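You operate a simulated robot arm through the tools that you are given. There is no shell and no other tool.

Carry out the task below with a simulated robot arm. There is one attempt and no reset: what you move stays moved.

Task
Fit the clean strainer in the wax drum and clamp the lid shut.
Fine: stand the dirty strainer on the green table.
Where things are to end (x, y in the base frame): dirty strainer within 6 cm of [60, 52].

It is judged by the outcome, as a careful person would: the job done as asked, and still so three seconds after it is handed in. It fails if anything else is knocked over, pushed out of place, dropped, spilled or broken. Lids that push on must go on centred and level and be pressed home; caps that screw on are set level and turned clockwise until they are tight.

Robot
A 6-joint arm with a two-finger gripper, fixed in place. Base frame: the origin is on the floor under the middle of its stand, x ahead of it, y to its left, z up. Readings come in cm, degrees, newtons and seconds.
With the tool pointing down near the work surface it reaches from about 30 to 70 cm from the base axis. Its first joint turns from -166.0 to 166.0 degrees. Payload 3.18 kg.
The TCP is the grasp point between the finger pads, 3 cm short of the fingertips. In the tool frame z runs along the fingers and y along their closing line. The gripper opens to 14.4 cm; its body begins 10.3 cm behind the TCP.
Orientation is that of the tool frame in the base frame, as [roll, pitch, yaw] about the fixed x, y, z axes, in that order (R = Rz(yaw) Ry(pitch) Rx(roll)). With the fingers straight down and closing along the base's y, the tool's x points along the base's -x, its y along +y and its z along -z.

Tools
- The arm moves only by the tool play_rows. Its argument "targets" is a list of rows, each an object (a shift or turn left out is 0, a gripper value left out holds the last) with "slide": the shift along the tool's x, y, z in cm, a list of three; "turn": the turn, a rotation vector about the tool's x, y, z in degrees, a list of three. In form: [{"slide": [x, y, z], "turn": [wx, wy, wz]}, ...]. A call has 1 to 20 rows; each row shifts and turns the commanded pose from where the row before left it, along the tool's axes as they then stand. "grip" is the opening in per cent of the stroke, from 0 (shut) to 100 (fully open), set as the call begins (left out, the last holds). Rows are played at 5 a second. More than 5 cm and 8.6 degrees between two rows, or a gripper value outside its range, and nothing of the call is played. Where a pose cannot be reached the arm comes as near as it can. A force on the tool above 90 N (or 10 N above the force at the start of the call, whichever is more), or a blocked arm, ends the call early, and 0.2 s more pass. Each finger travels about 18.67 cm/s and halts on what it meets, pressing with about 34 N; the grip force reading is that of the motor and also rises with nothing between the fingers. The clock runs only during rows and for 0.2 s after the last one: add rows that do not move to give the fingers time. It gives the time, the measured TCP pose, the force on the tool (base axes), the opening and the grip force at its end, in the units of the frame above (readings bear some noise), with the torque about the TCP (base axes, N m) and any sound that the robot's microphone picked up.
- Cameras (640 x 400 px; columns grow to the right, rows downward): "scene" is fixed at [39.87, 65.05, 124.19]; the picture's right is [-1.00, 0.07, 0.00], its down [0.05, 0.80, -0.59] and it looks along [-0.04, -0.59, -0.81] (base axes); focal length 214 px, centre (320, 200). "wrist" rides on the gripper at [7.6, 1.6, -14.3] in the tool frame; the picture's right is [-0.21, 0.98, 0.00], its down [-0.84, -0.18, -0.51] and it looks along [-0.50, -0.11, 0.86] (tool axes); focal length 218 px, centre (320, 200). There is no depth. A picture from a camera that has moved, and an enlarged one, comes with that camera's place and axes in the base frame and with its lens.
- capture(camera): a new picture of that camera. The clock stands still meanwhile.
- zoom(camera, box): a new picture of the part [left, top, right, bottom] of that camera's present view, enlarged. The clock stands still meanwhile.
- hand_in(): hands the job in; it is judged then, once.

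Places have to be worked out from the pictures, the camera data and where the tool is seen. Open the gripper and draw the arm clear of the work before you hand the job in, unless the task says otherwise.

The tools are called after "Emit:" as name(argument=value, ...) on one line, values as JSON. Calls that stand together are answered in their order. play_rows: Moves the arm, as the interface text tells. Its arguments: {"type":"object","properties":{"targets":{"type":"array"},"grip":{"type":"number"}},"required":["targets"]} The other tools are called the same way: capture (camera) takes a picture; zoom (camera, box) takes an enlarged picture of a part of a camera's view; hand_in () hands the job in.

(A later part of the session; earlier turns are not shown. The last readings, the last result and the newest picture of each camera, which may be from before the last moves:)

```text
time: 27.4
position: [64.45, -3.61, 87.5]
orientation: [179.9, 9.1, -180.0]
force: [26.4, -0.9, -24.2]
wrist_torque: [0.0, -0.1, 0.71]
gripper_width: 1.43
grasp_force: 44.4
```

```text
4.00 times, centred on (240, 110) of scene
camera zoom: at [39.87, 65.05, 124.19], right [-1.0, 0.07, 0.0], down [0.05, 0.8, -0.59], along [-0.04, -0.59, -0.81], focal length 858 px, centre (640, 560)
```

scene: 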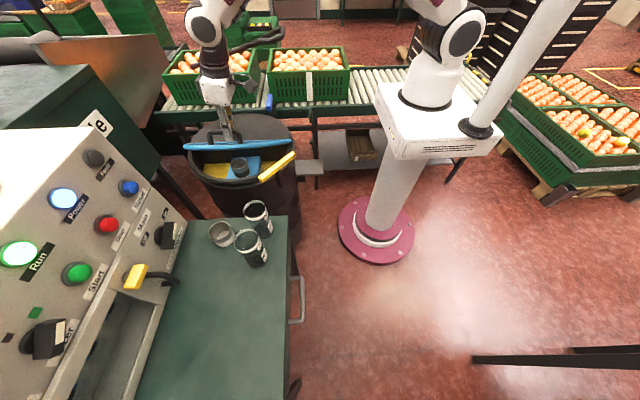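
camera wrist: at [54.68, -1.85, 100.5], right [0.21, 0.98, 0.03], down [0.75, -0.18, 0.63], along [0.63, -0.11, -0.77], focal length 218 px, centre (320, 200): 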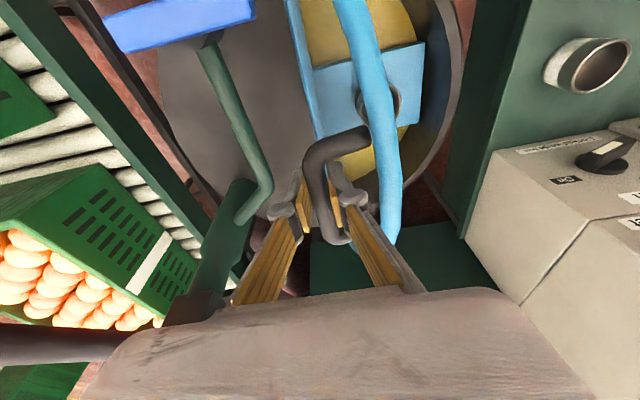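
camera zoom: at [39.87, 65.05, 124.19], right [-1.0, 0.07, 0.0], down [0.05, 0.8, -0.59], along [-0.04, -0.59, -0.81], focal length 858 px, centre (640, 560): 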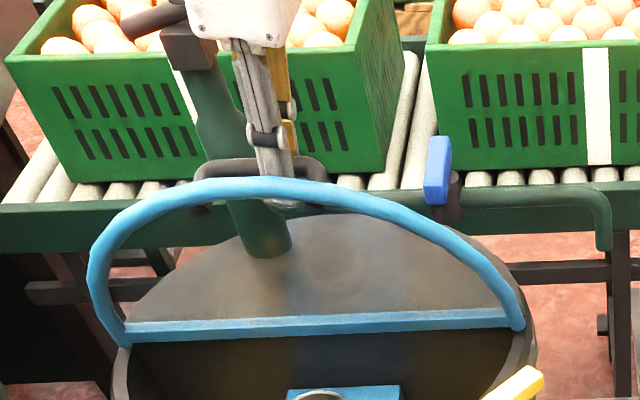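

The lid is near 75°. I test whether it stays by opening the fingers just a few millimetres, with the bar still caged.

Emit:
play_rows(targets=[{}, {}, {}, {}], grip=15)

Emit:
zoom(camera="scene", box=[170, 60, 310, 160])

Emit:
zoom(camera="wrist", box=[220, 100, 420, 300])

```text
time: 28.4
position: [64.32, -3.55, 87.61]
orientation: [-179.9, 9.0, -180.0]
force: [-1.0, -1.1, -0.3]
wrist_torque: [-0.02, 0.0, 0.03]
gripper_width: 2.2
grasp_force: 0.2
```

```text
4.00 times, centred on (240, 110) of scene
camera zoom: at [39.87, 65.05, 124.19], right [-1.0, 0.07, 0.0], down [0.05, 0.8, -0.59], along [-0.04, -0.59, -0.81], focal length 858 px, centre (640, 560)
```

zoom: 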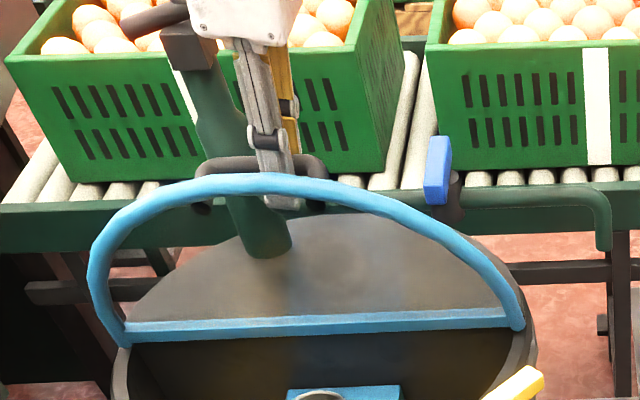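

```text
2.00 times, centred on (320, 200) of wrist
camera zoom: at [54.53, -1.82, 100.57], right [0.21, 0.98, 0.03], down [0.75, -0.18, 0.63], along [0.62, -0.11, -0.77], focal length 436 px, centre (320, 200)
```

zoom: 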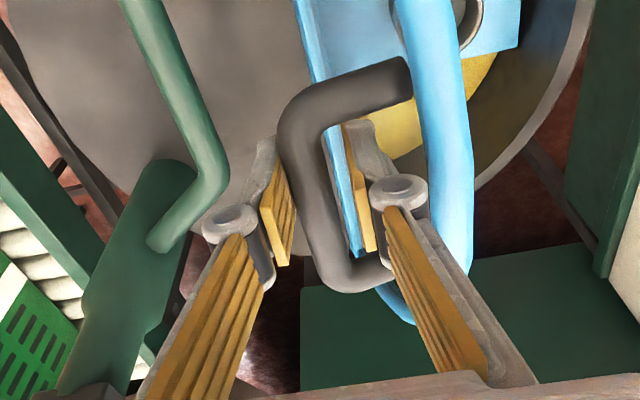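

The tool force dropped to zero and the lid didn't fall, so the hinge seems to hold. I withdraw the fingers upward off the bar with the small opening.

Emit:
play_rows(targets=[{"slide": [0, 0, -1]}, {"slide": [0, 0, -1]}, {"slide": [0, 0, -1.5]}, {"slide": [0, 0, -1.5]}])

Emit:
zoom(camera="scene", box=[170, 60, 310, 160])

Emit:
capture(camera="wrist")

```text
time: 29.4
position: [63.3, -3.36, 92.53]
orientation: [180.0, 9.0, 179.9]
force: [0.4, 0.0, 0.8]
wrist_torque: [0.01, -0.01, 0.01]
gripper_width: 2.16
grasp_force: 0.1
```

```text
4.00 times, centred on (240, 110) of scene
camera zoom: at [39.87, 65.05, 124.19], right [-1.0, 0.07, 0.0], down [0.05, 0.8, -0.59], along [-0.04, -0.59, -0.81], focal length 858 px, centre (640, 560)
```

zoom: 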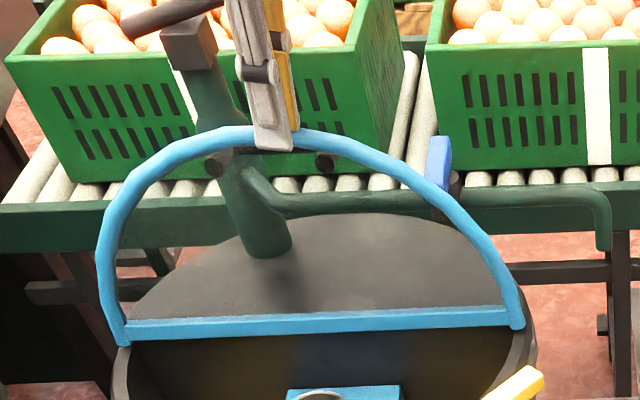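

```text
taken
camera wrist: at [53.52, -1.6, 105.54], right [0.21, 0.98, 0.03], down [0.75, -0.18, 0.63], along [0.62, -0.11, -0.77], focal length 218 px, centre (320, 200)
```

wrist: 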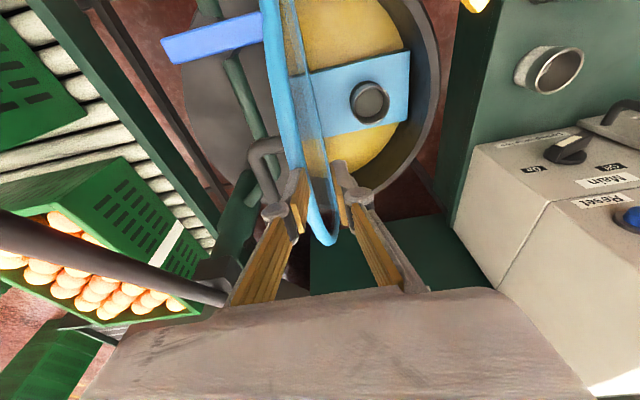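

The lid has swung on by itself to about 93° and rests open, just at the valve handle. I rise clear of its rim, move to +y, level the tool, and look into the drum.

Emit:
play_rows(targets=[{"slide": [0, 0, -2]}, {"slide": [0, 0, -2]}, {"slide": [0.6, 1, -1]}, {"slide": [0.6, 2.5, 0], "turn": [0, 3, 0]}, {"slide": [0.6, 2.5, 0], "turn": [0, 3, 0]}, {"slide": [0.6, 2.5, 0], "turn": [0, 3, 0]}, {"slide": [1, 1, 2]}, {"slide": [1, 0, 2]}, {}])

Emit:
capture(camera="wrist")

Emit:
capture(camera="scene")

```text
time: 31.4
position: [55.42, 5.83, 89.86]
orientation: [180.0, 0.0, 180.0]
force: [0.2, 0.2, 0.3]
wrist_torque: [0.0, 0.01, 0.02]
gripper_width: 2.15
grasp_force: 0.1
out of reach, approached as far as the arm can: row 5, 6
```

```text
taken
camera wrist: at [47.77, 7.5, 104.12], right [0.21, 0.98, 0.0], down [0.84, -0.18, 0.51], along [0.5, -0.11, -0.86], focal length 218 px, centre (320, 200)
```

wrist: 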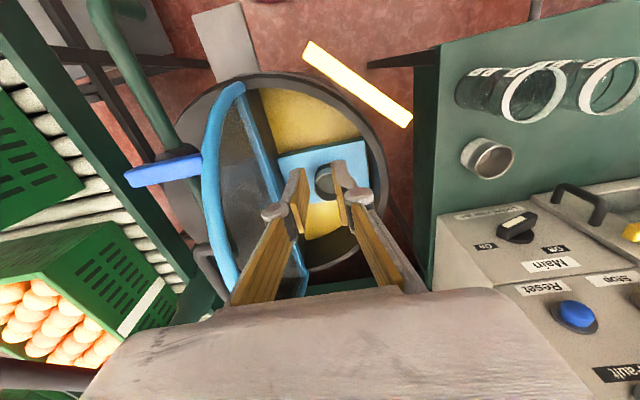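

```text
taken
```

scene: 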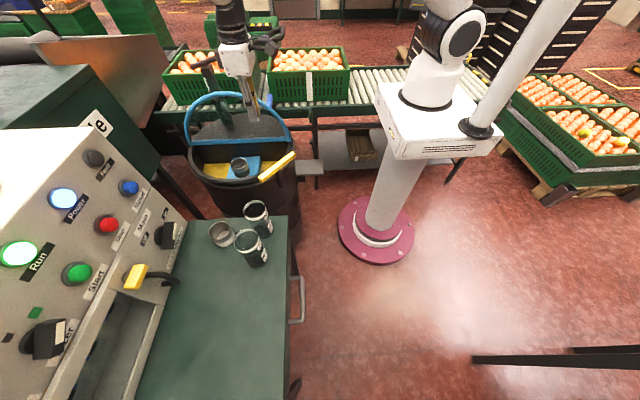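

The lid stays open. I zoom in to see the dirty strainer on its blue plate and the table strainer.

Emit:
zoom(camera="scene", box=[190, 135, 300, 205])

Emit:
zoom(camera="wrist", box=[200, 80, 400, 280])

Emit:
zoom(camera="wrist", box=[430, 40, 640, 210])

```text
5.71 times, centred on (245, 170) of scene
camera zoom: at [39.87, 65.05, 124.19], right [-1.0, 0.07, 0.0], down [0.05, 0.8, -0.59], along [-0.04, -0.59, -0.81], focal length 1226 px, centre (749, 371)
```

zoom: 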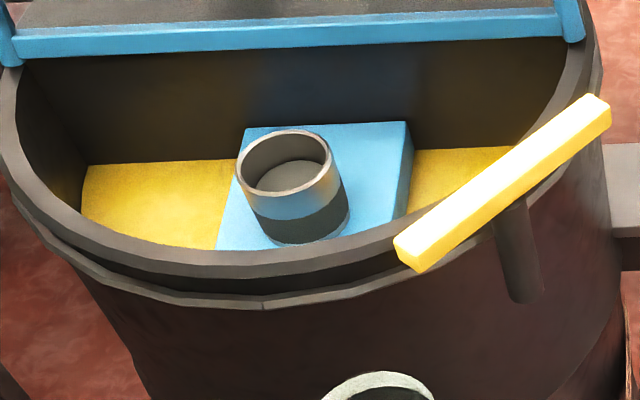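

```text
2.00 times, centred on (300, 180) of wrist
camera zoom: at [47.77, 7.5, 104.12], right [0.21, 0.98, 0.0], down [0.84, -0.18, 0.51], along [0.5, -0.11, -0.86], focal length 436 px, centre (360, 240)
```

zoom: 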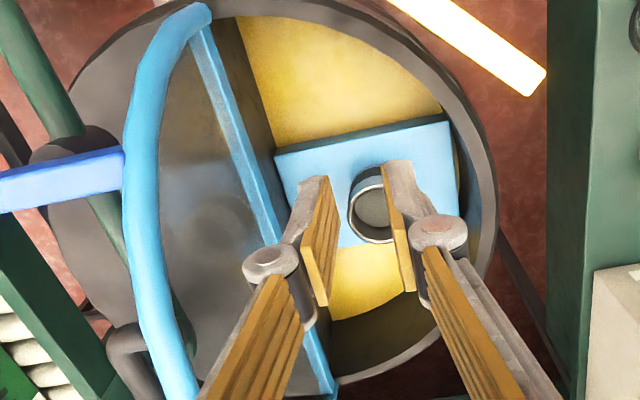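

```text
2.35 times, centred on (535, 125) of wrist
camera zoom: at [47.77, 7.5, 104.12], right [0.21, 0.98, 0.0], down [0.84, -0.18, 0.51], along [0.5, -0.11, -0.86], focal length 514 px, centre (-186, 376)
```

zoom: 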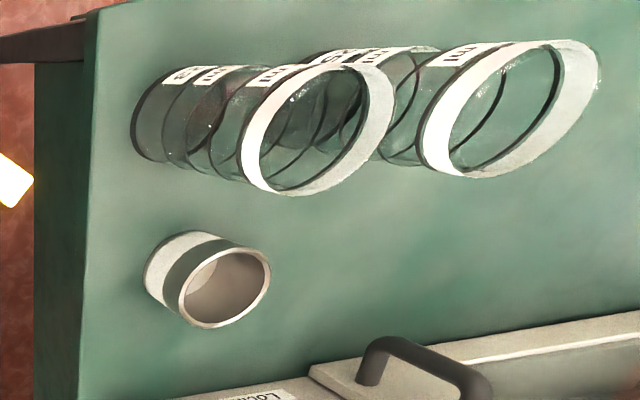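

The dirty strainer (dark mesh) stands on the blue block in the drum at about (66, 5.2), top z ≈ 67.6; the clean one (white mesh) is on the table near (66.9, 33.2), top z ≈ 68.6. I zoom in on both for size and shape.

Emit:
zoom(camera="scene", box=[200, 210, 250, 260])

Emit:
zoom(camera="scene", box=[215, 145, 265, 195])

Emit:
zoom(camera="wrist", box=[455, 120, 535, 200])

```text
8.00 times, centred on (225, 235) of scene
camera zoom: at [39.87, 65.05, 124.19], right [-1.0, 0.07, 0.0], down [0.05, 0.8, -0.59], along [-0.04, -0.59, -0.81], focal length 1716 px, centre (1080, -80)
```

zoom: 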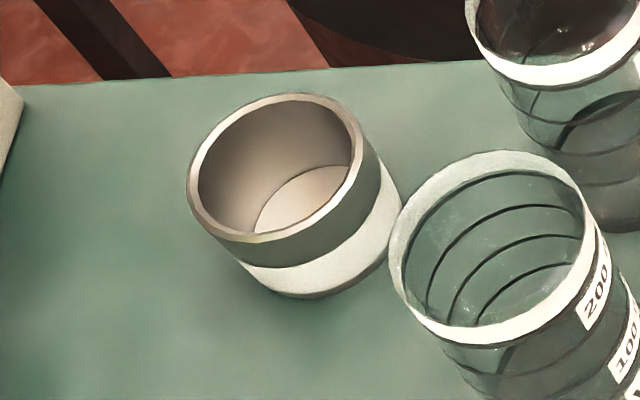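

```text
8.00 times, centred on (240, 170) of scene
camera zoom: at [39.87, 65.05, 124.19], right [-1.0, 0.07, 0.0], down [0.05, 0.8, -0.59], along [-0.04, -0.59, -0.81], focal length 1716 px, centre (960, 440)
```

zoom: 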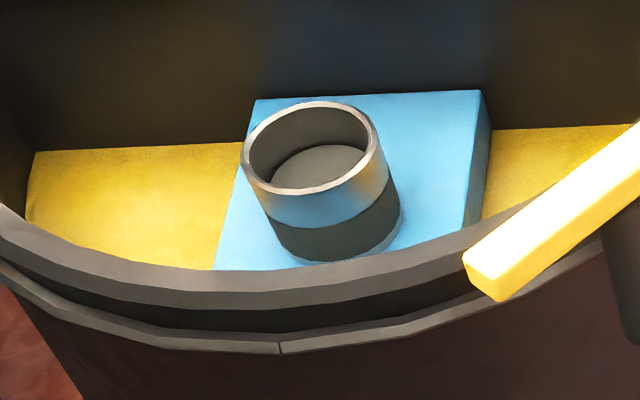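

```text
5.00 times, centred on (495, 160) of wrist
camera zoom: at [47.77, 7.5, 104.12], right [0.21, 0.98, 0.0], down [0.84, -0.18, 0.51], along [0.5, -0.11, -0.86], focal length 1091 px, centre (-555, 400)
```

zoom: 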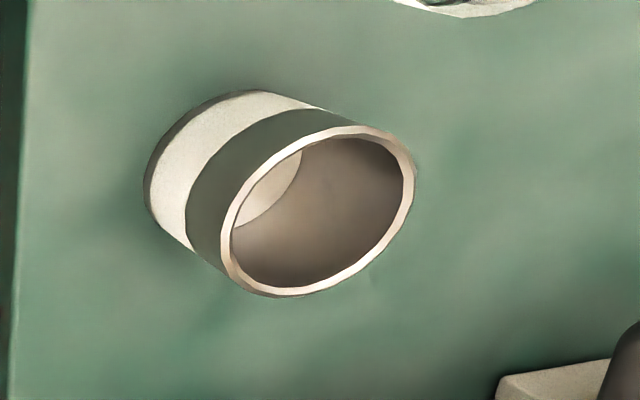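

Both strainers are about 6.3 cm across, roughly 4.8 cm tall, and the dirty one sits slightly sunk in a seat. The table spots are about 75–79 cm from the base, so I grip with the tool leaned back about 18°, which keeps the cup level when set down out there. I turn to yaw 120°, lean, open to about 9 cm and move above the dirty strainer.

Emit:
play_rows(targets=[{"turn": [0, 0, 8.57]}, {"turn": [0, 0, 8.57]}, {"turn": [0, 0, 8.57]}, {"turn": [0, 0, 8.57]}, {"turn": [0, 0, 8.57]}, {"turn": [0, 0, 8.57]}, {"turn": [0, 0, 8.58]}, {"turn": [0, -6, 0]}, {"turn": [0, -6, 0]}, {"turn": [0, -6, 0]}, {"slide": [-0.7, 2.196, 2.819]}, {"slide": [-0.7, 2.196, 2.819]}, {"slide": [-0.7, 2.196, 2.819]}, {"slide": [-0.7, 2.196, 2.819]}, {}], grip=63)

Emit:
capture(camera="wrist")

Emit:
capture(camera="scene")

```text
time: 34.6
position: [66.49, 5.19, 79.81]
orientation: [-180.0, 18.0, 120.0]
force: [0.0, 0.0, -0.7]
wrist_torque: [0.01, 0.01, -0.03]
gripper_width: 9.08
grasp_force: 0.1
```

```text
taken
camera wrist: at [62.04, 16.24, 91.11], right [0.95, 0.32, 0.06], down [0.17, -0.65, 0.74], along [0.28, -0.69, -0.67], focal length 218 px, centre (320, 200)
```

wrist: 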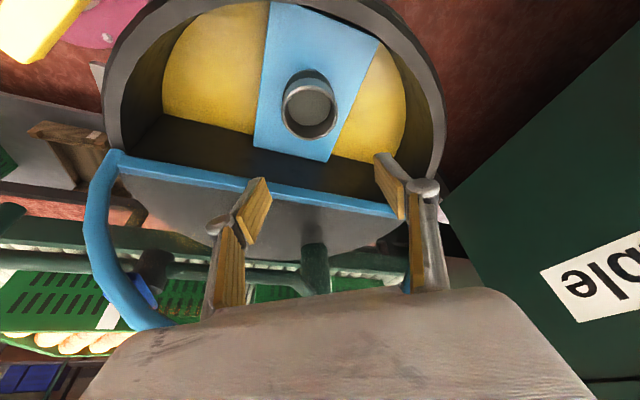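

```text
taken
```

scene: 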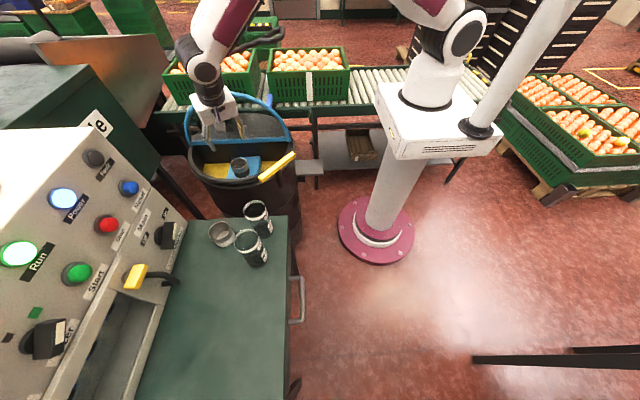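

I zoom in on the strainer from here to refine its position.

Emit:
zoom(camera="wrist", box=[240, 50, 390, 170])

Emit:
zoom(camera="scene", box=[190, 110, 290, 200])

```text
3.33 times, centred on (315, 110) of wrist
camera zoom: at [62.04, 16.24, 91.11], right [0.95, 0.32, 0.06], down [0.17, -0.65, 0.74], along [0.28, -0.69, -0.67], focal length 728 px, centre (337, 500)
```

zoom: 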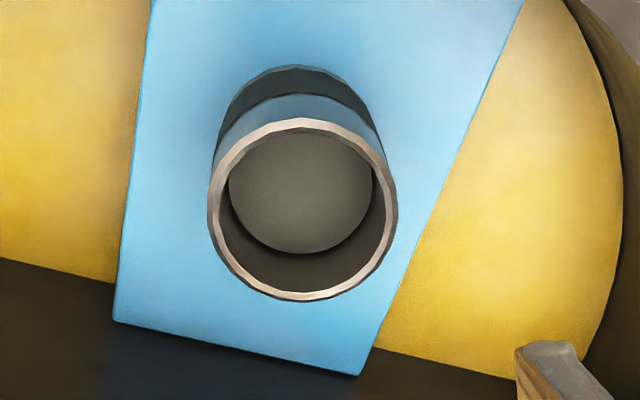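

```text
4.44 times, centred on (240, 155) of scene
camera zoom: at [39.87, 65.05, 124.19], right [-1.0, 0.07, 0.0], down [0.05, 0.8, -0.59], along [-0.04, -0.59, -0.81], focal length 953 px, centre (676, 400)
```

zoom: 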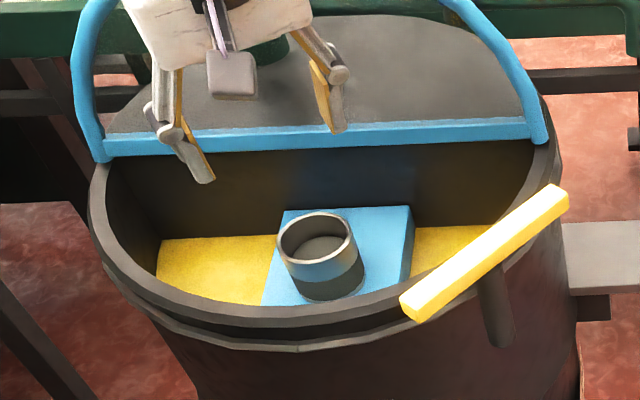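

The strainer centre refines to (66.1, 5.3), rim z ≈ 67.7, base ≈ 63.1. I descend vertically towards it, stopping with the tips just above the rim.

Emit:
play_rows(targets=[{"slide": [1.044, -0.094, 2.47]}, {"slide": [1.044, -0.094, 2.47]}, {"slide": [1.044, -0.094, 2.47]}, {}])

Emit:
capture(camera="wrist")

Emit:
zoom(camera="scene", box=[190, 110, 290, 200])

```text
time: 35.6
position: [65.85, 5.64, 72.03]
orientation: [180.0, 18.1, 120.1]
force: [-1.0, 0.2, -0.6]
wrist_torque: [0.01, -0.01, -0.02]
gripper_width: 9.06
grasp_force: 0.0
```

```text
taken
camera wrist: at [61.46, 16.67, 83.18], right [0.95, 0.32, 0.07], down [0.17, -0.65, 0.74], along [0.28, -0.69, -0.67], focal length 218 px, centre (320, 200)
```

wrist: 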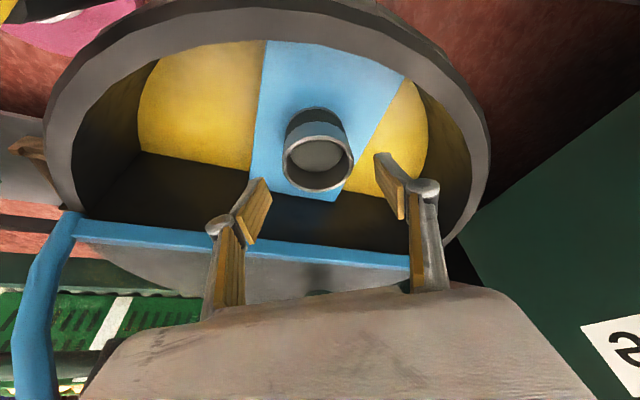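

```text
4.44 times, centred on (240, 155) of scene
camera zoom: at [39.87, 65.05, 124.19], right [-1.0, 0.07, 0.0], down [0.05, 0.8, -0.59], along [-0.04, -0.59, -0.81], focal length 953 px, centre (676, 400)
```

zoom: 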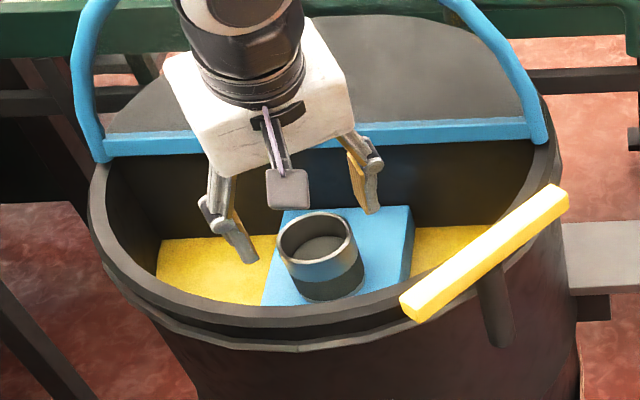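

Alignment looks good: the mouth is centred between the fingertips. I lower the last 4.7 cm so the fingers straddle the cup.

Emit:
play_rows(targets=[{"slide": [0.484, 0, 1.49]}, {"slide": [0.484, 0, 1.49]}, {"slide": [0.484, 0, 1.49]}, {}])

Emit:
capture(camera="wrist")

Emit:
zoom(camera="scene", box=[190, 110, 290, 200])

```text
time: 36.6
position: [65.67, 5.54, 67.18]
orientation: [180.0, 18.1, 119.9]
force: [-0.7, -0.3, -1.2]
wrist_torque: [0.0, 0.01, 0.01]
gripper_width: 9.08
grasp_force: 0.0
```

```text
taken
camera wrist: at [61.26, 16.47, 78.43], right [0.95, 0.32, 0.06], down [0.17, -0.65, 0.74], along [0.28, -0.69, -0.67], focal length 218 px, centre (320, 200)
```

wrist: 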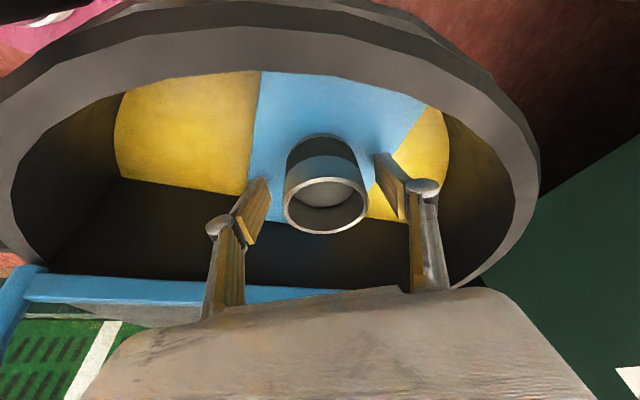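

```text
4.44 times, centred on (240, 155) of scene
camera zoom: at [39.87, 65.05, 124.19], right [-1.0, 0.07, 0.0], down [0.05, 0.8, -0.59], along [-0.04, -0.59, -0.81], focal length 953 px, centre (676, 400)
```

zoom: 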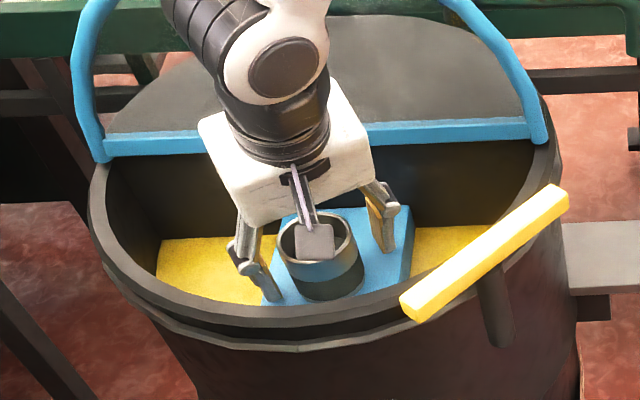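

Fingers straddle the cup with a small offset along the closing line. I nudge 0.15 cm and close gradually.

Emit:
play_rows(targets=[{"slide": [0, 0.15, 0]}, {}], grip=50)

Emit:
play_rows(targets=[{}, {}], grip=45)

Emit:
play_rows(targets=[{}, {}], grip=42)

Emit:
zoom(camera="wrist", box=[200, 110, 440, 260])

```text
time: 37.2
position: [65.73, 5.6, 67.18]
orientation: [-179.9, 18.0, 120.0]
force: [0.0, -0.2, -0.7]
wrist_torque: [-0.03, -0.01, 0.0]
gripper_width: 7.19
grasp_force: 0.0
```

```text
time: 37.8
position: [65.8, 5.48, 67.23]
orientation: [180.0, 18.0, 120.0]
force: [0.9, -0.2, -0.3]
wrist_torque: [-0.01, -0.02, -0.02]
gripper_width: 6.5
grasp_force: 0.2
```

```text
time: 38.4
position: [65.85, 5.62, 67.27]
orientation: [180.0, 18.0, 119.9]
force: [0.3, 0.4, -0.6]
wrist_torque: [0.04, -0.02, 0.01]
gripper_width: 6.05
grasp_force: 0.0
```

```text
2.67 times, centred on (320, 185) of wrist
camera zoom: at [61.41, 16.57, 78.47], right [0.95, 0.32, 0.06], down [0.17, -0.65, 0.74], along [0.28, -0.69, -0.67], focal length 582 px, centre (320, 240)
```

zoom: 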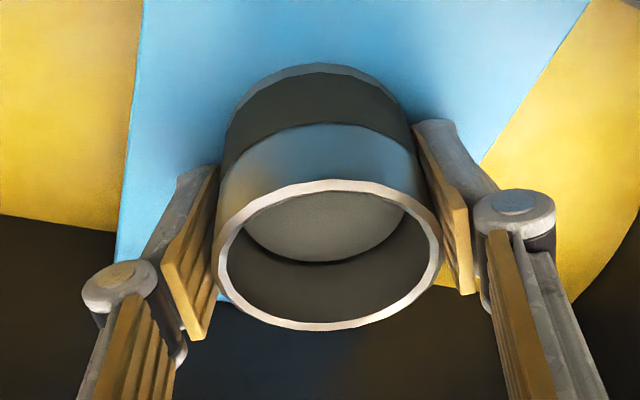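

Not yet in contact at 6.05 cm, and it is nearly touching and centred. I close fully now.

Emit:
play_rows(targets=[{}, {}], grip=39)

Emit:
play_rows(targets=[{}, {}, {}], grip=30)

Emit:
zoom(camera="wrist", box=[200, 110, 440, 260])

```text
time: 39.0
position: [65.8, 5.59, 67.11]
orientation: [-180.0, 18.0, 120.0]
force: [0.3, -0.1, 0.5]
wrist_torque: [0.01, 0.02, -0.03]
gripper_width: 5.69
grasp_force: 0.7
```

```text
time: 39.8
position: [65.84, 5.52, 67.16]
orientation: [180.0, 18.0, 120.0]
force: [-0.7, 0.8, 2.5]
wrist_torque: [-0.01, 0.06, -0.04]
gripper_width: 5.62
grasp_force: 33.8
```

```text
2.67 times, centred on (320, 185) of wrist
camera zoom: at [61.41, 16.57, 78.47], right [0.95, 0.32, 0.06], down [0.17, -0.65, 0.74], along [0.28, -0.69, -0.67], focal length 582 px, centre (320, 240)
```

zoom: 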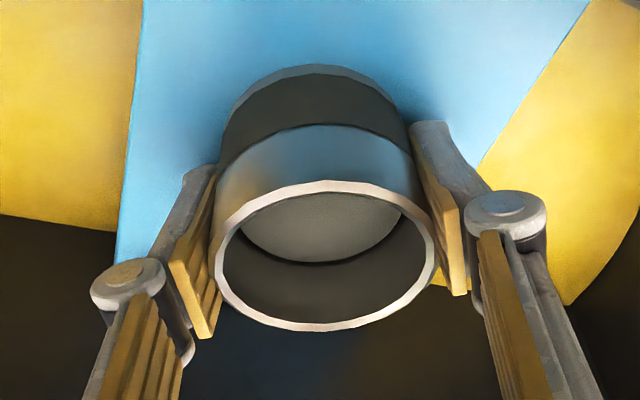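

The cup is gripped at 5.6 cm with 34 N. I lift it straight up gently and check.

Emit:
play_rows(targets=[{"slide": [-0.155, 0, -0.476]}, {"slide": [-0.309, 0, -0.951]}, {"slide": [-0.309, 0, -0.951]}, {}])

Emit:
capture(camera="wrist")

Emit:
zoom(camera="scene", box=[190, 110, 290, 200])

```text
time: 40.8
position: [65.63, 5.63, 69.73]
orientation: [-180.0, 17.9, 119.9]
force: [-0.2, 0.3, -0.9]
wrist_torque: [0.0, -0.03, -0.01]
gripper_width: 5.65
grasp_force: 33.9
```

```text
taken
camera wrist: at [61.26, 16.58, 80.89], right [0.95, 0.32, 0.06], down [0.17, -0.65, 0.74], along [0.28, -0.69, -0.67], focal length 218 px, centre (320, 200)
```

wrist: 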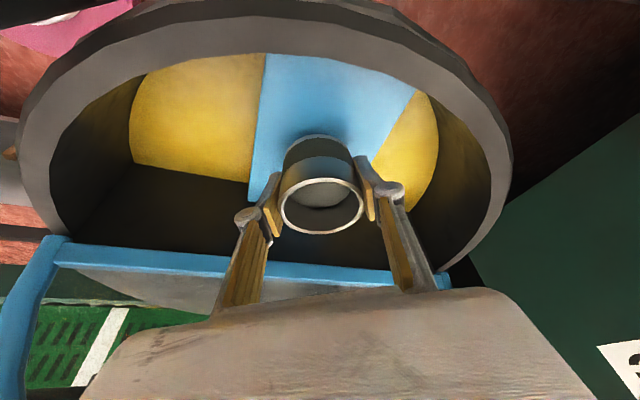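

```text
4.44 times, centred on (240, 155) of scene
camera zoom: at [39.87, 65.05, 124.19], right [-1.0, 0.07, 0.0], down [0.05, 0.8, -0.59], along [-0.04, -0.59, -0.81], focal length 953 px, centre (676, 400)
```

zoom: 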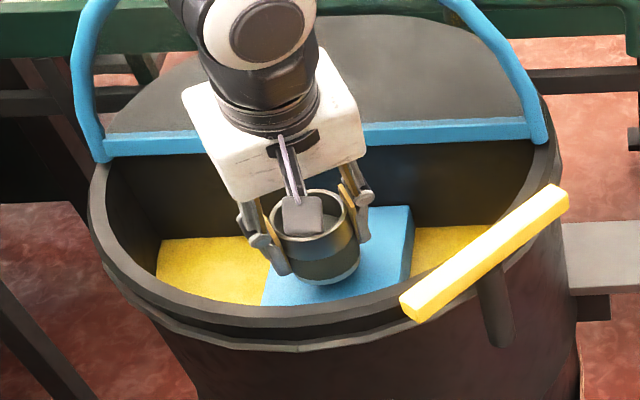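

The cup is up and held. I zoom to look at its underside and at the seat in the block.

Emit:
zoom(camera="scene", box=[220, 140, 270, 185])

Emit:
zoom(camera="wrist", box=[230, 100, 420, 250])

```text
8.89 times, centred on (245, 162) of scene
camera zoom: at [39.87, 65.05, 124.19], right [-1.0, 0.07, 0.0], down [0.05, 0.8, -0.59], along [-0.04, -0.59, -0.81], focal length 1906 px, centre (987, 533)
```

zoom: 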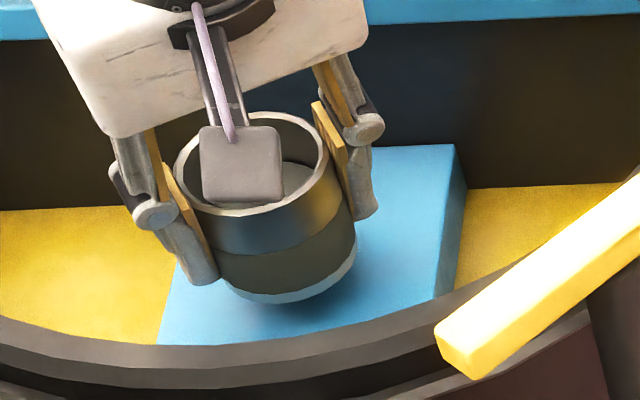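

```text
2.67 times, centred on (325, 175) of wrist
camera zoom: at [61.26, 16.58, 80.89], right [0.95, 0.32, 0.06], down [0.17, -0.65, 0.74], along [0.28, -0.69, -0.67], focal length 582 px, centre (307, 267)
```

zoom: 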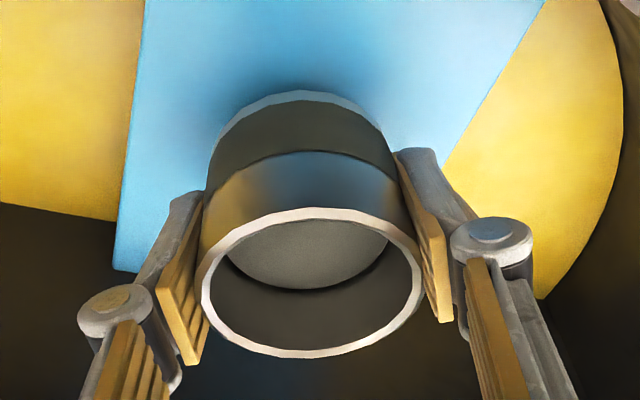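

The dirty strainer is securely held. I lift it to clear everything (z ≈ 83), then carry it level towards the table side before turning.

Emit:
play_rows(targets=[{"slide": [-0.825, 0, -2.53]}, {"slide": [-0.825, 0, -2.53]}, {"slide": [-0.825, 0, -2.53]}, {"slide": [-0.825, 0, -2.53]}, {"slide": [-0.825, 0, -2.53]}, {}])

Emit:
play_rows(targets=[{"slide": [1.3, 0.3, -0.43]}, {"slide": [2.634, 0.624, -0.856]}, {"slide": [2.634, 0.624, -0.856]}, {"slide": [2.634, 0.624, -0.856]}, {"slide": [2.634, 0.624, -0.856]}, {"slide": [2.634, 0.624, -0.856]}, {"slide": [2.634, 0.624, -0.856]}, {"slide": [2.634, 0.624, -0.856]}, {"slide": [2.634, 0.624, -0.856]}, {"slide": [1.3, 0.3, -0.43]}, {}])

Emit:
capture(camera="scene")

Emit:
capture(camera="wrist")

```text
time: 42.2
position: [65.61, 5.34, 83.19]
orientation: [-179.9, 18.0, 119.8]
force: [0.1, -0.2, -1.1]
wrist_torque: [0.0, -0.01, -0.01]
gripper_width: 5.63
grasp_force: 33.3
```

```text
time: 44.6
position: [57.69, 29.35, 82.42]
orientation: [179.5, 18.0, 119.9]
force: [0.5, -0.3, -1.4]
wrist_torque: [0.01, -0.01, 0.03]
gripper_width: 5.61
grasp_force: 34.2
out of reach, approached as far as the arm can: row 9, 10
```

```text
taken
```

scene: 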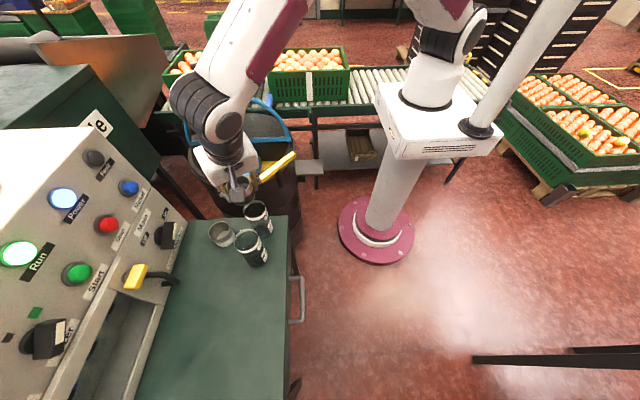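

```text
taken
camera wrist: at [53.23, 40.22, 93.68], right [0.95, 0.32, 0.07], down [0.16, -0.65, 0.74], along [0.28, -0.69, -0.67], focal length 218 px, centre (320, 200)
```

wrist: 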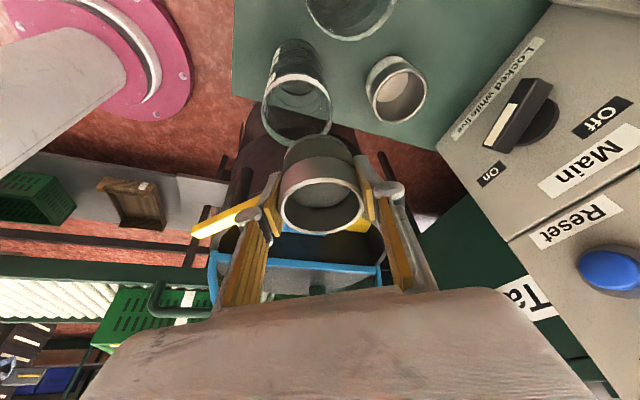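

The cup clears the jars. I now turn about the vertical, keeping the cup level, so the tool leans back towards the base.

Emit:
play_rows(targets=[{"turn": [-2.642, 0, -8.131]}, {"turn": [-2.642, 0, -8.131]}, {"turn": [-2.642, 0, -8.131]}, {"turn": [-2.642, 0, -8.131]}, {"turn": [-2.642, 0, -8.131]}, {"turn": [-2.642, 0, -8.131]}, {"turn": [-2.642, 0, -8.131]}, {"turn": [-2.642, 0, -8.131]}, {"turn": [-2.642, 0, -8.131]}, {"turn": [-2.642, 0, -8.131]}, {"turn": [-2.642, 0, -8.131]}, {"turn": [-2.642, 0, -8.131]}, {}])

Emit:
capture(camera="wrist")

Emit:
capture(camera="scene")

```text
time: 47.4
position: [57.6, 29.38, 82.5]
orientation: [179.9, 18.1, -137.4]
force: [-0.3, 0.5, -0.9]
wrist_torque: [0.02, -0.01, -0.01]
gripper_width: 5.57
grasp_force: 34.0
```

```text
taken
camera wrist: at [47.91, 22.75, 93.84], right [-0.52, 0.85, 0.06], down [0.6, 0.3, 0.74], along [0.62, 0.42, -0.67], focal length 218 px, centre (320, 200)
```

wrist: 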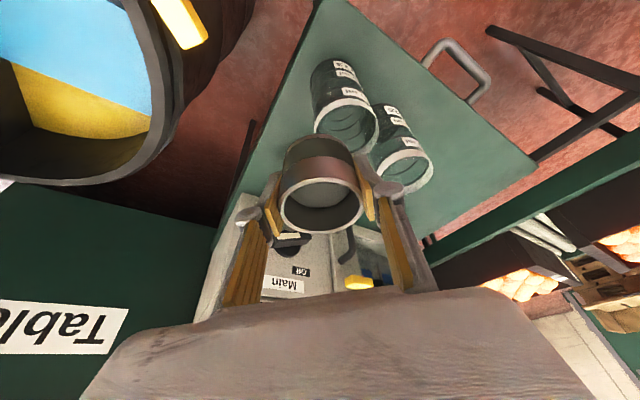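

```text
taken
```

scene: 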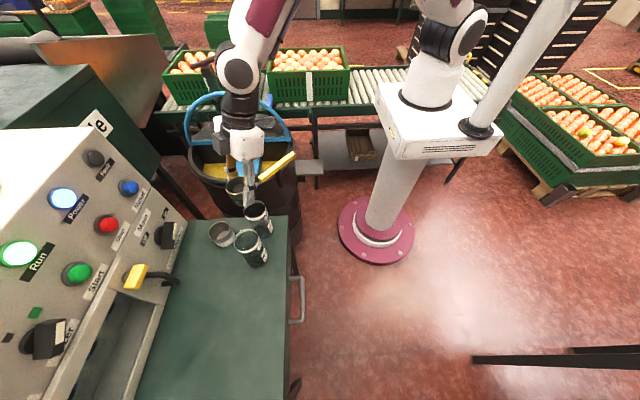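

Now I carry it over the jars at the same height to about (51.5, 47.5), then I'll reach outward and down.

Emit:
play_rows(targets=[{"slide": [-0.53, 1.25, 0.17]}, {"slide": [-1.057, 2.496, 0.343]}, {"slide": [-1.057, 2.496, 0.343]}, {"slide": [-1.057, 2.496, 0.343]}, {"slide": [-1.057, 2.496, 0.343]}, {"slide": [-1.057, 2.496, 0.343]}, {"slide": [-1.057, 2.496, 0.343]}, {"slide": [-0.53, 1.25, 0.17]}, {}])

Emit:
capture(camera="scene")

Emit:
capture(camera="wrist")

```text
time: 49.4
position: [51.63, 47.45, 82.75]
orientation: [180.0, 18.1, -137.5]
force: [-0.2, 0.1, -0.5]
wrist_torque: [-0.04, 0.0, -0.05]
gripper_width: 5.58
grasp_force: 34.2
```

```text
taken
```

scene: 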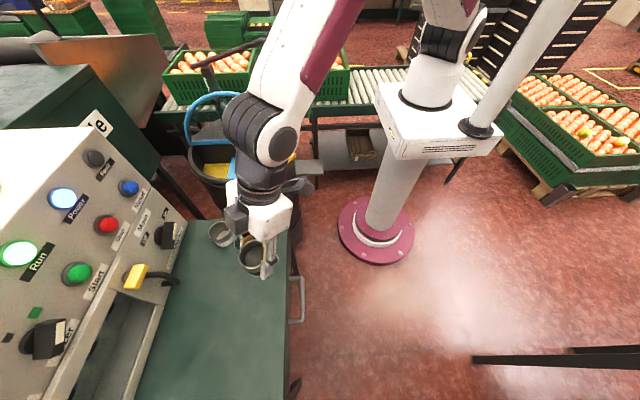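

```text
taken
camera wrist: at [41.96, 40.9, 93.92], right [-0.51, 0.85, 0.06], down [0.6, 0.3, 0.74], along [0.62, 0.42, -0.67], focal length 218 px, centre (320, 200)
```

wrist: 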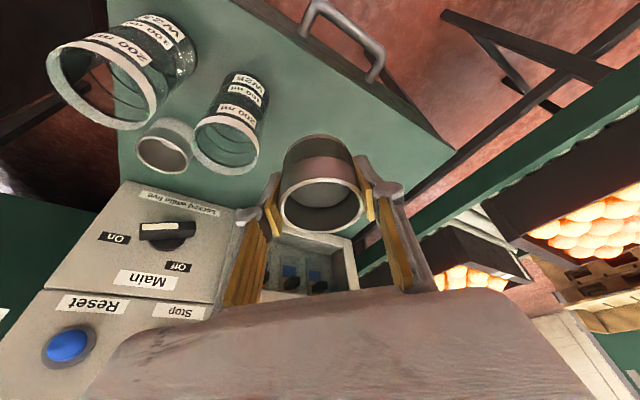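

The path ahead is free, and the panel edge is well beyond x 75. I reach outward and down towards (55.6, 51, 76.7).

Emit:
play_rows(targets=[{"slide": [-0.8, -0.03, 1.837]}, {"slide": [-0.8, -0.03, 1.837]}, {"slide": [-0.8, -0.03, 1.837]}, {"slide": [-0.8, -0.03, 1.837]}, {}])

Emit:
zoom(camera="scene", box=[180, 190, 340, 310])

Emit:
capture(camera="wrist")

```text
time: 50.6
position: [55.44, 51.03, 76.59]
orientation: [180.0, 18.1, -137.5]
force: [-0.6, 0.1, -1.2]
wrist_torque: [0.0, 0.03, -0.02]
gripper_width: 5.55
grasp_force: 34.3
```

```text
3.33 times, centred on (260, 250) of scene
camera zoom: at [39.87, 65.05, 124.19], right [-1.0, 0.07, 0.0], down [0.05, 0.8, -0.59], along [-0.04, -0.59, -0.81], focal length 715 px, centre (520, 33)
```

zoom: 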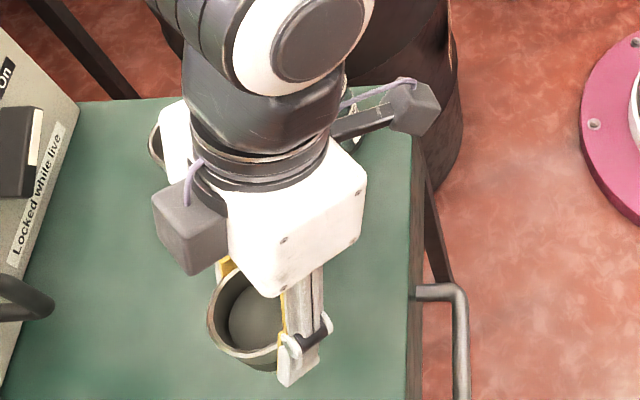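

```text
taken
camera wrist: at [45.71, 44.3, 87.86], right [-0.51, 0.85, 0.06], down [0.6, 0.3, 0.74], along [0.62, 0.42, -0.67], focal length 218 px, centre (320, 200)
```

wrist: 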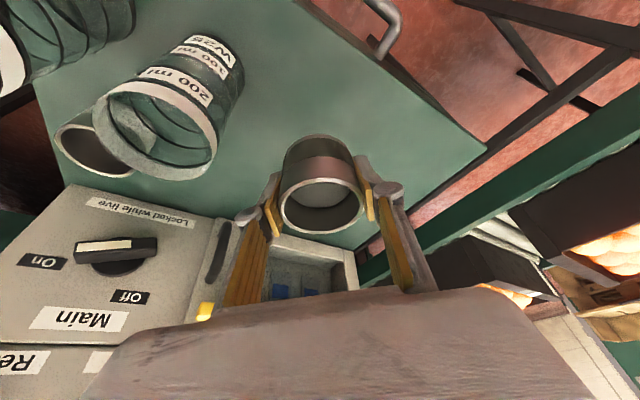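

Everything is clear here. I continue to about (57, 52, 70.2), leaving the cup base about 2 cm above the table.

Emit:
play_rows(targets=[{"slide": [0.065, -0.085, 1.661]}, {"slide": [0.065, -0.085, 1.661]}, {"slide": [0.065, -0.085, 1.661]}, {"slide": [0.065, -0.085, 1.661]}, {}])

Emit:
zoom(camera="scene", box=[180, 190, 340, 310])

Emit:
capture(camera="wrist")

```text
time: 51.8
position: [57.09, 52.03, 70.11]
orientation: [180.0, 18.0, -137.6]
force: [0.2, 1.1, -1.5]
wrist_torque: [0.01, 0.01, 0.0]
gripper_width: 5.56
grasp_force: 34.1
```

```text
3.33 times, centred on (260, 250) of scene
camera zoom: at [39.87, 65.05, 124.19], right [-1.0, 0.07, 0.0], down [0.05, 0.8, -0.59], along [-0.04, -0.59, -0.81], focal length 715 px, centre (520, 33)
```

zoom: 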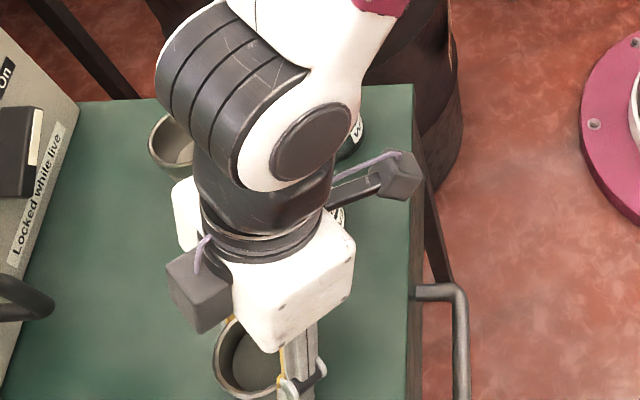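

```text
taken
camera wrist: at [47.39, 45.31, 81.32], right [-0.51, 0.85, 0.06], down [0.6, 0.3, 0.74], along [0.62, 0.42, -0.67], focal length 218 px, centre (320, 200)
```

wrist: 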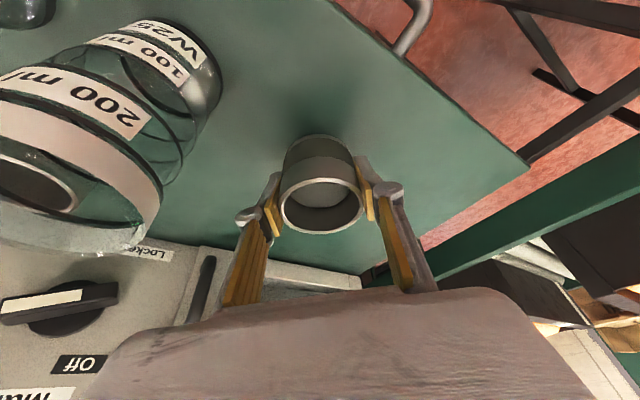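

The cup hangs about 2 cm over the table near (57, 52). I lower it in small steps and watch for contact.

Emit:
play_rows(targets=[{"slide": [0.124, 0, 0.38]}, {"slide": [0.124, 0, 0.38]}, {"slide": [0.093, 0, 0.285]}, {}])

Emit:
play_rows(targets=[{"slide": [0.062, 0, 0.19]}, {"slide": [0.062, 0, 0.19]}, {}])

Emit:
zoom(camera="wrist", box=[220, 100, 420, 260])

```text
time: 52.8
position: [57.15, 51.89, 68.96]
orientation: [-180.0, 17.9, -137.6]
force: [-1.2, -0.4, -1.0]
wrist_torque: [0.02, 0.01, 0.01]
gripper_width: 5.54
grasp_force: 34.1
```

```text
time: 53.6
position: [57.11, 51.96, 68.75]
orientation: [180.0, 18.1, -137.5]
force: [0.0, 0.1, -0.7]
wrist_torque: [-0.02, -0.01, -0.02]
gripper_width: 5.54
grasp_force: 33.7
```

```text
2.50 times, centred on (320, 180) of wrist
camera zoom: at [47.43, 45.27, 79.92], right [-0.51, 0.85, 0.06], down [0.6, 0.3, 0.74], along [0.62, 0.42, -0.67], focal length 546 px, centre (320, 250)
```

zoom: 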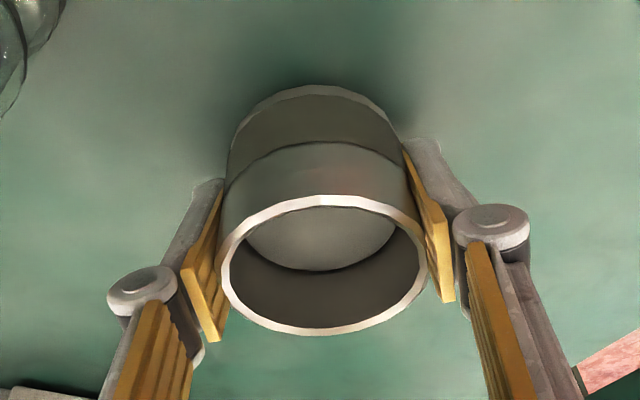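

No contact yet at TCP z 68.7. I keep lowering in 2 mm steps.

Emit:
play_rows(targets=[{"slide": [0.062, 0, 0.19]}, {"slide": [0.062, 0, 0.19]}, {}])

Emit:
play_rows(targets=[{"slide": [0.062, 0, 0.19]}, {"slide": [0.046, 0, 0.143]}, {}])

```text
time: 54.4
position: [57.02, 51.86, 68.19]
orientation: [179.9, 18.0, -137.4]
force: [-0.5, -0.3, -0.4]
wrist_torque: [0.0, 0.0, -0.03]
gripper_width: 5.54
grasp_force: 33.6
```

```text
time: 55.2
position: [57.15, 51.89, 67.85]
orientation: [-180.0, 18.0, -137.5]
force: [0.9, 0.5, -0.1]
wrist_torque: [0.02, 0.01, 0.03]
gripper_width: 5.5
grasp_force: 34.2
```

Still no contact at 67.85, so the table is a bit lower than I estimated. I continue slowly.

Emit:
play_rows(targets=[{"slide": [0.062, 0, 0.19]}, {"slide": [0.046, 0, 0.143]}, {}])

Emit:
play_rows(targets=[{"slide": [0.062, 0, 0.19]}, {"slide": [0.046, 0, 0.143]}, {}])

Emit:
zoom(camera="wrist", box=[220, 100, 420, 260])

```text
time: 56.0
position: [57.11, 51.79, 67.54]
orientation: [-180.0, 18.0, -137.5]
force: [-0.4, -0.2, -0.9]
wrist_torque: [0.0, 0.02, 0.0]
gripper_width: 5.54
grasp_force: 33.7
```

```text
time: 56.8
position: [57.16, 52.01, 67.54]
orientation: [-180.0, 18.3, -137.5]
force: [-1.4, -2.4, 18.4]
wrist_torque: [-0.14, -0.36, -0.19]
gripper_width: 5.51
grasp_force: 34.2
```

```text
2.50 times, centred on (320, 180) of wrist
camera zoom: at [47.47, 45.31, 78.76], right [-0.51, 0.85, 0.07], down [0.59, 0.3, 0.75], along [0.62, 0.42, -0.66], focal length 546 px, centre (320, 250)
```

zoom: 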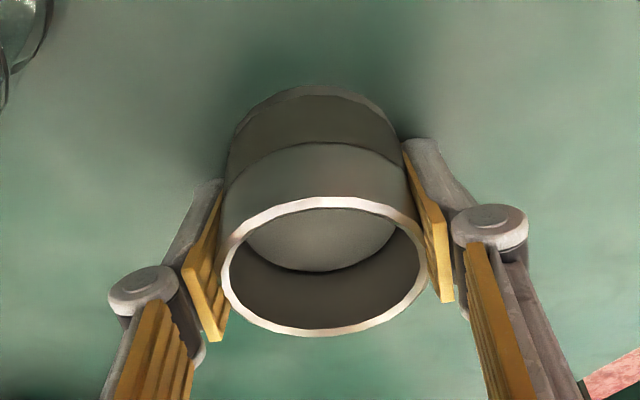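

Contact: 18 N upward at TCP z 67.5. I check with the scene camera whether it is the cup base that has touched down.

Emit:
zoom(camera="scene", box=[215, 250, 275, 310])

Emit:
play_rows(targets=[{"slide": [-0.031, 0, -0.095]}, {}])

```text
6.67 times, centred on (245, 280) of scene
camera zoom: at [39.87, 65.05, 124.19], right [-1.0, 0.07, 0.0], down [0.05, 0.8, -0.59], along [-0.04, -0.59, -0.81], focal length 1430 px, centre (820, -333)
```

zoom: 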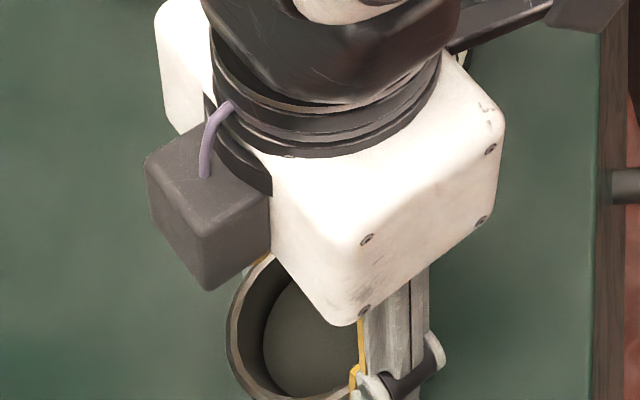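

```text
time: 57.4
position: [57.23, 51.84, 67.5]
orientation: [-180.0, 18.3, -137.5]
force: [5.3, 3.8, 17.7]
wrist_torque: [0.04, -0.36, -0.05]
gripper_width: 5.48
grasp_force: 33.6
```

The readings fit the cup's base edge touching the table. I open the fingers a little to let it settle, then look.

Emit:
play_rows(targets=[{}, {}], grip=41)

Emit:
play_rows(targets=[{}, {}], grip=50)

Emit:
zoom(camera="wrist", box=[220, 100, 420, 260])

```text
time: 58.0
position: [57.02, 51.78, 67.2]
orientation: [-180.0, 17.8, -137.5]
force: [-0.3, 0.0, 0.8]
wrist_torque: [-0.03, 0.02, -0.02]
gripper_width: 5.9
grasp_force: 0.0
```

```text
time: 58.6
position: [57.07, 51.96, 67.39]
orientation: [-180.0, 18.1, -137.4]
force: [0.6, 0.0, -0.1]
wrist_torque: [0.01, 0.01, -0.01]
gripper_width: 7.2
grasp_force: 0.1
```

```text
2.50 times, centred on (320, 180) of wrist
camera zoom: at [47.37, 45.22, 78.61], right [-0.51, 0.85, 0.06], down [0.6, 0.3, 0.74], along [0.62, 0.42, -0.67], focal length 546 px, centre (320, 250)
```

zoom: 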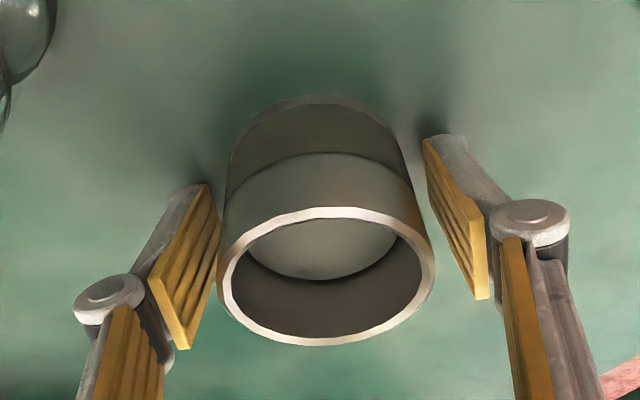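

The dirty strainer stands on the table at about (58, 52.6), with no load on the fingers. I open a bit more and withdraw along the tool axis.

Emit:
play_rows(targets=[{}, {"slide": [0, 0, -1.5]}, {"slide": [0, 0, -2]}, {"slide": [0, 0, -2.5]}, {"slide": [0, 0, -3]}, {"slide": [0, 0, -3]}, {}], grip=58)

Emit:
capture(camera="scene")

Emit:
capture(camera="wrist")

```text
time: 60.2
position: [54.27, 49.27, 78.65]
orientation: [-180.0, 18.0, -137.5]
force: [0.7, -0.5, 0.4]
wrist_torque: [-0.03, 0.02, 0.0]
gripper_width: 8.34
grasp_force: 0.1
```

```text
taken
```

scene: 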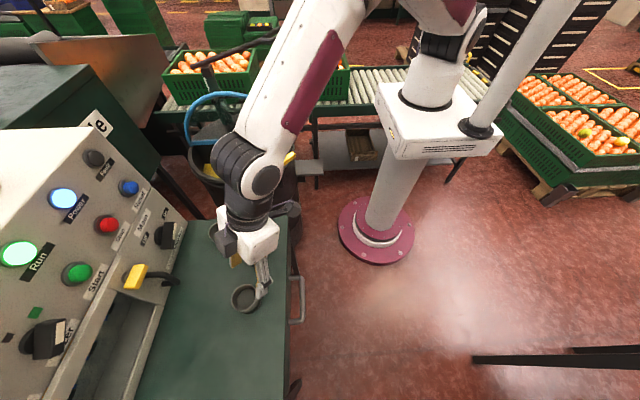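

```text
taken
camera wrist: at [44.51, 42.75, 89.89], right [-0.51, 0.85, 0.06], down [0.6, 0.3, 0.74], along [0.62, 0.42, -0.67], focal length 218 px, centre (320, 200)
```

wrist: 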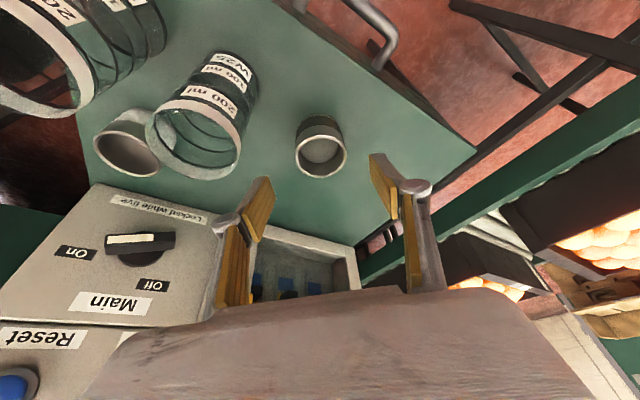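

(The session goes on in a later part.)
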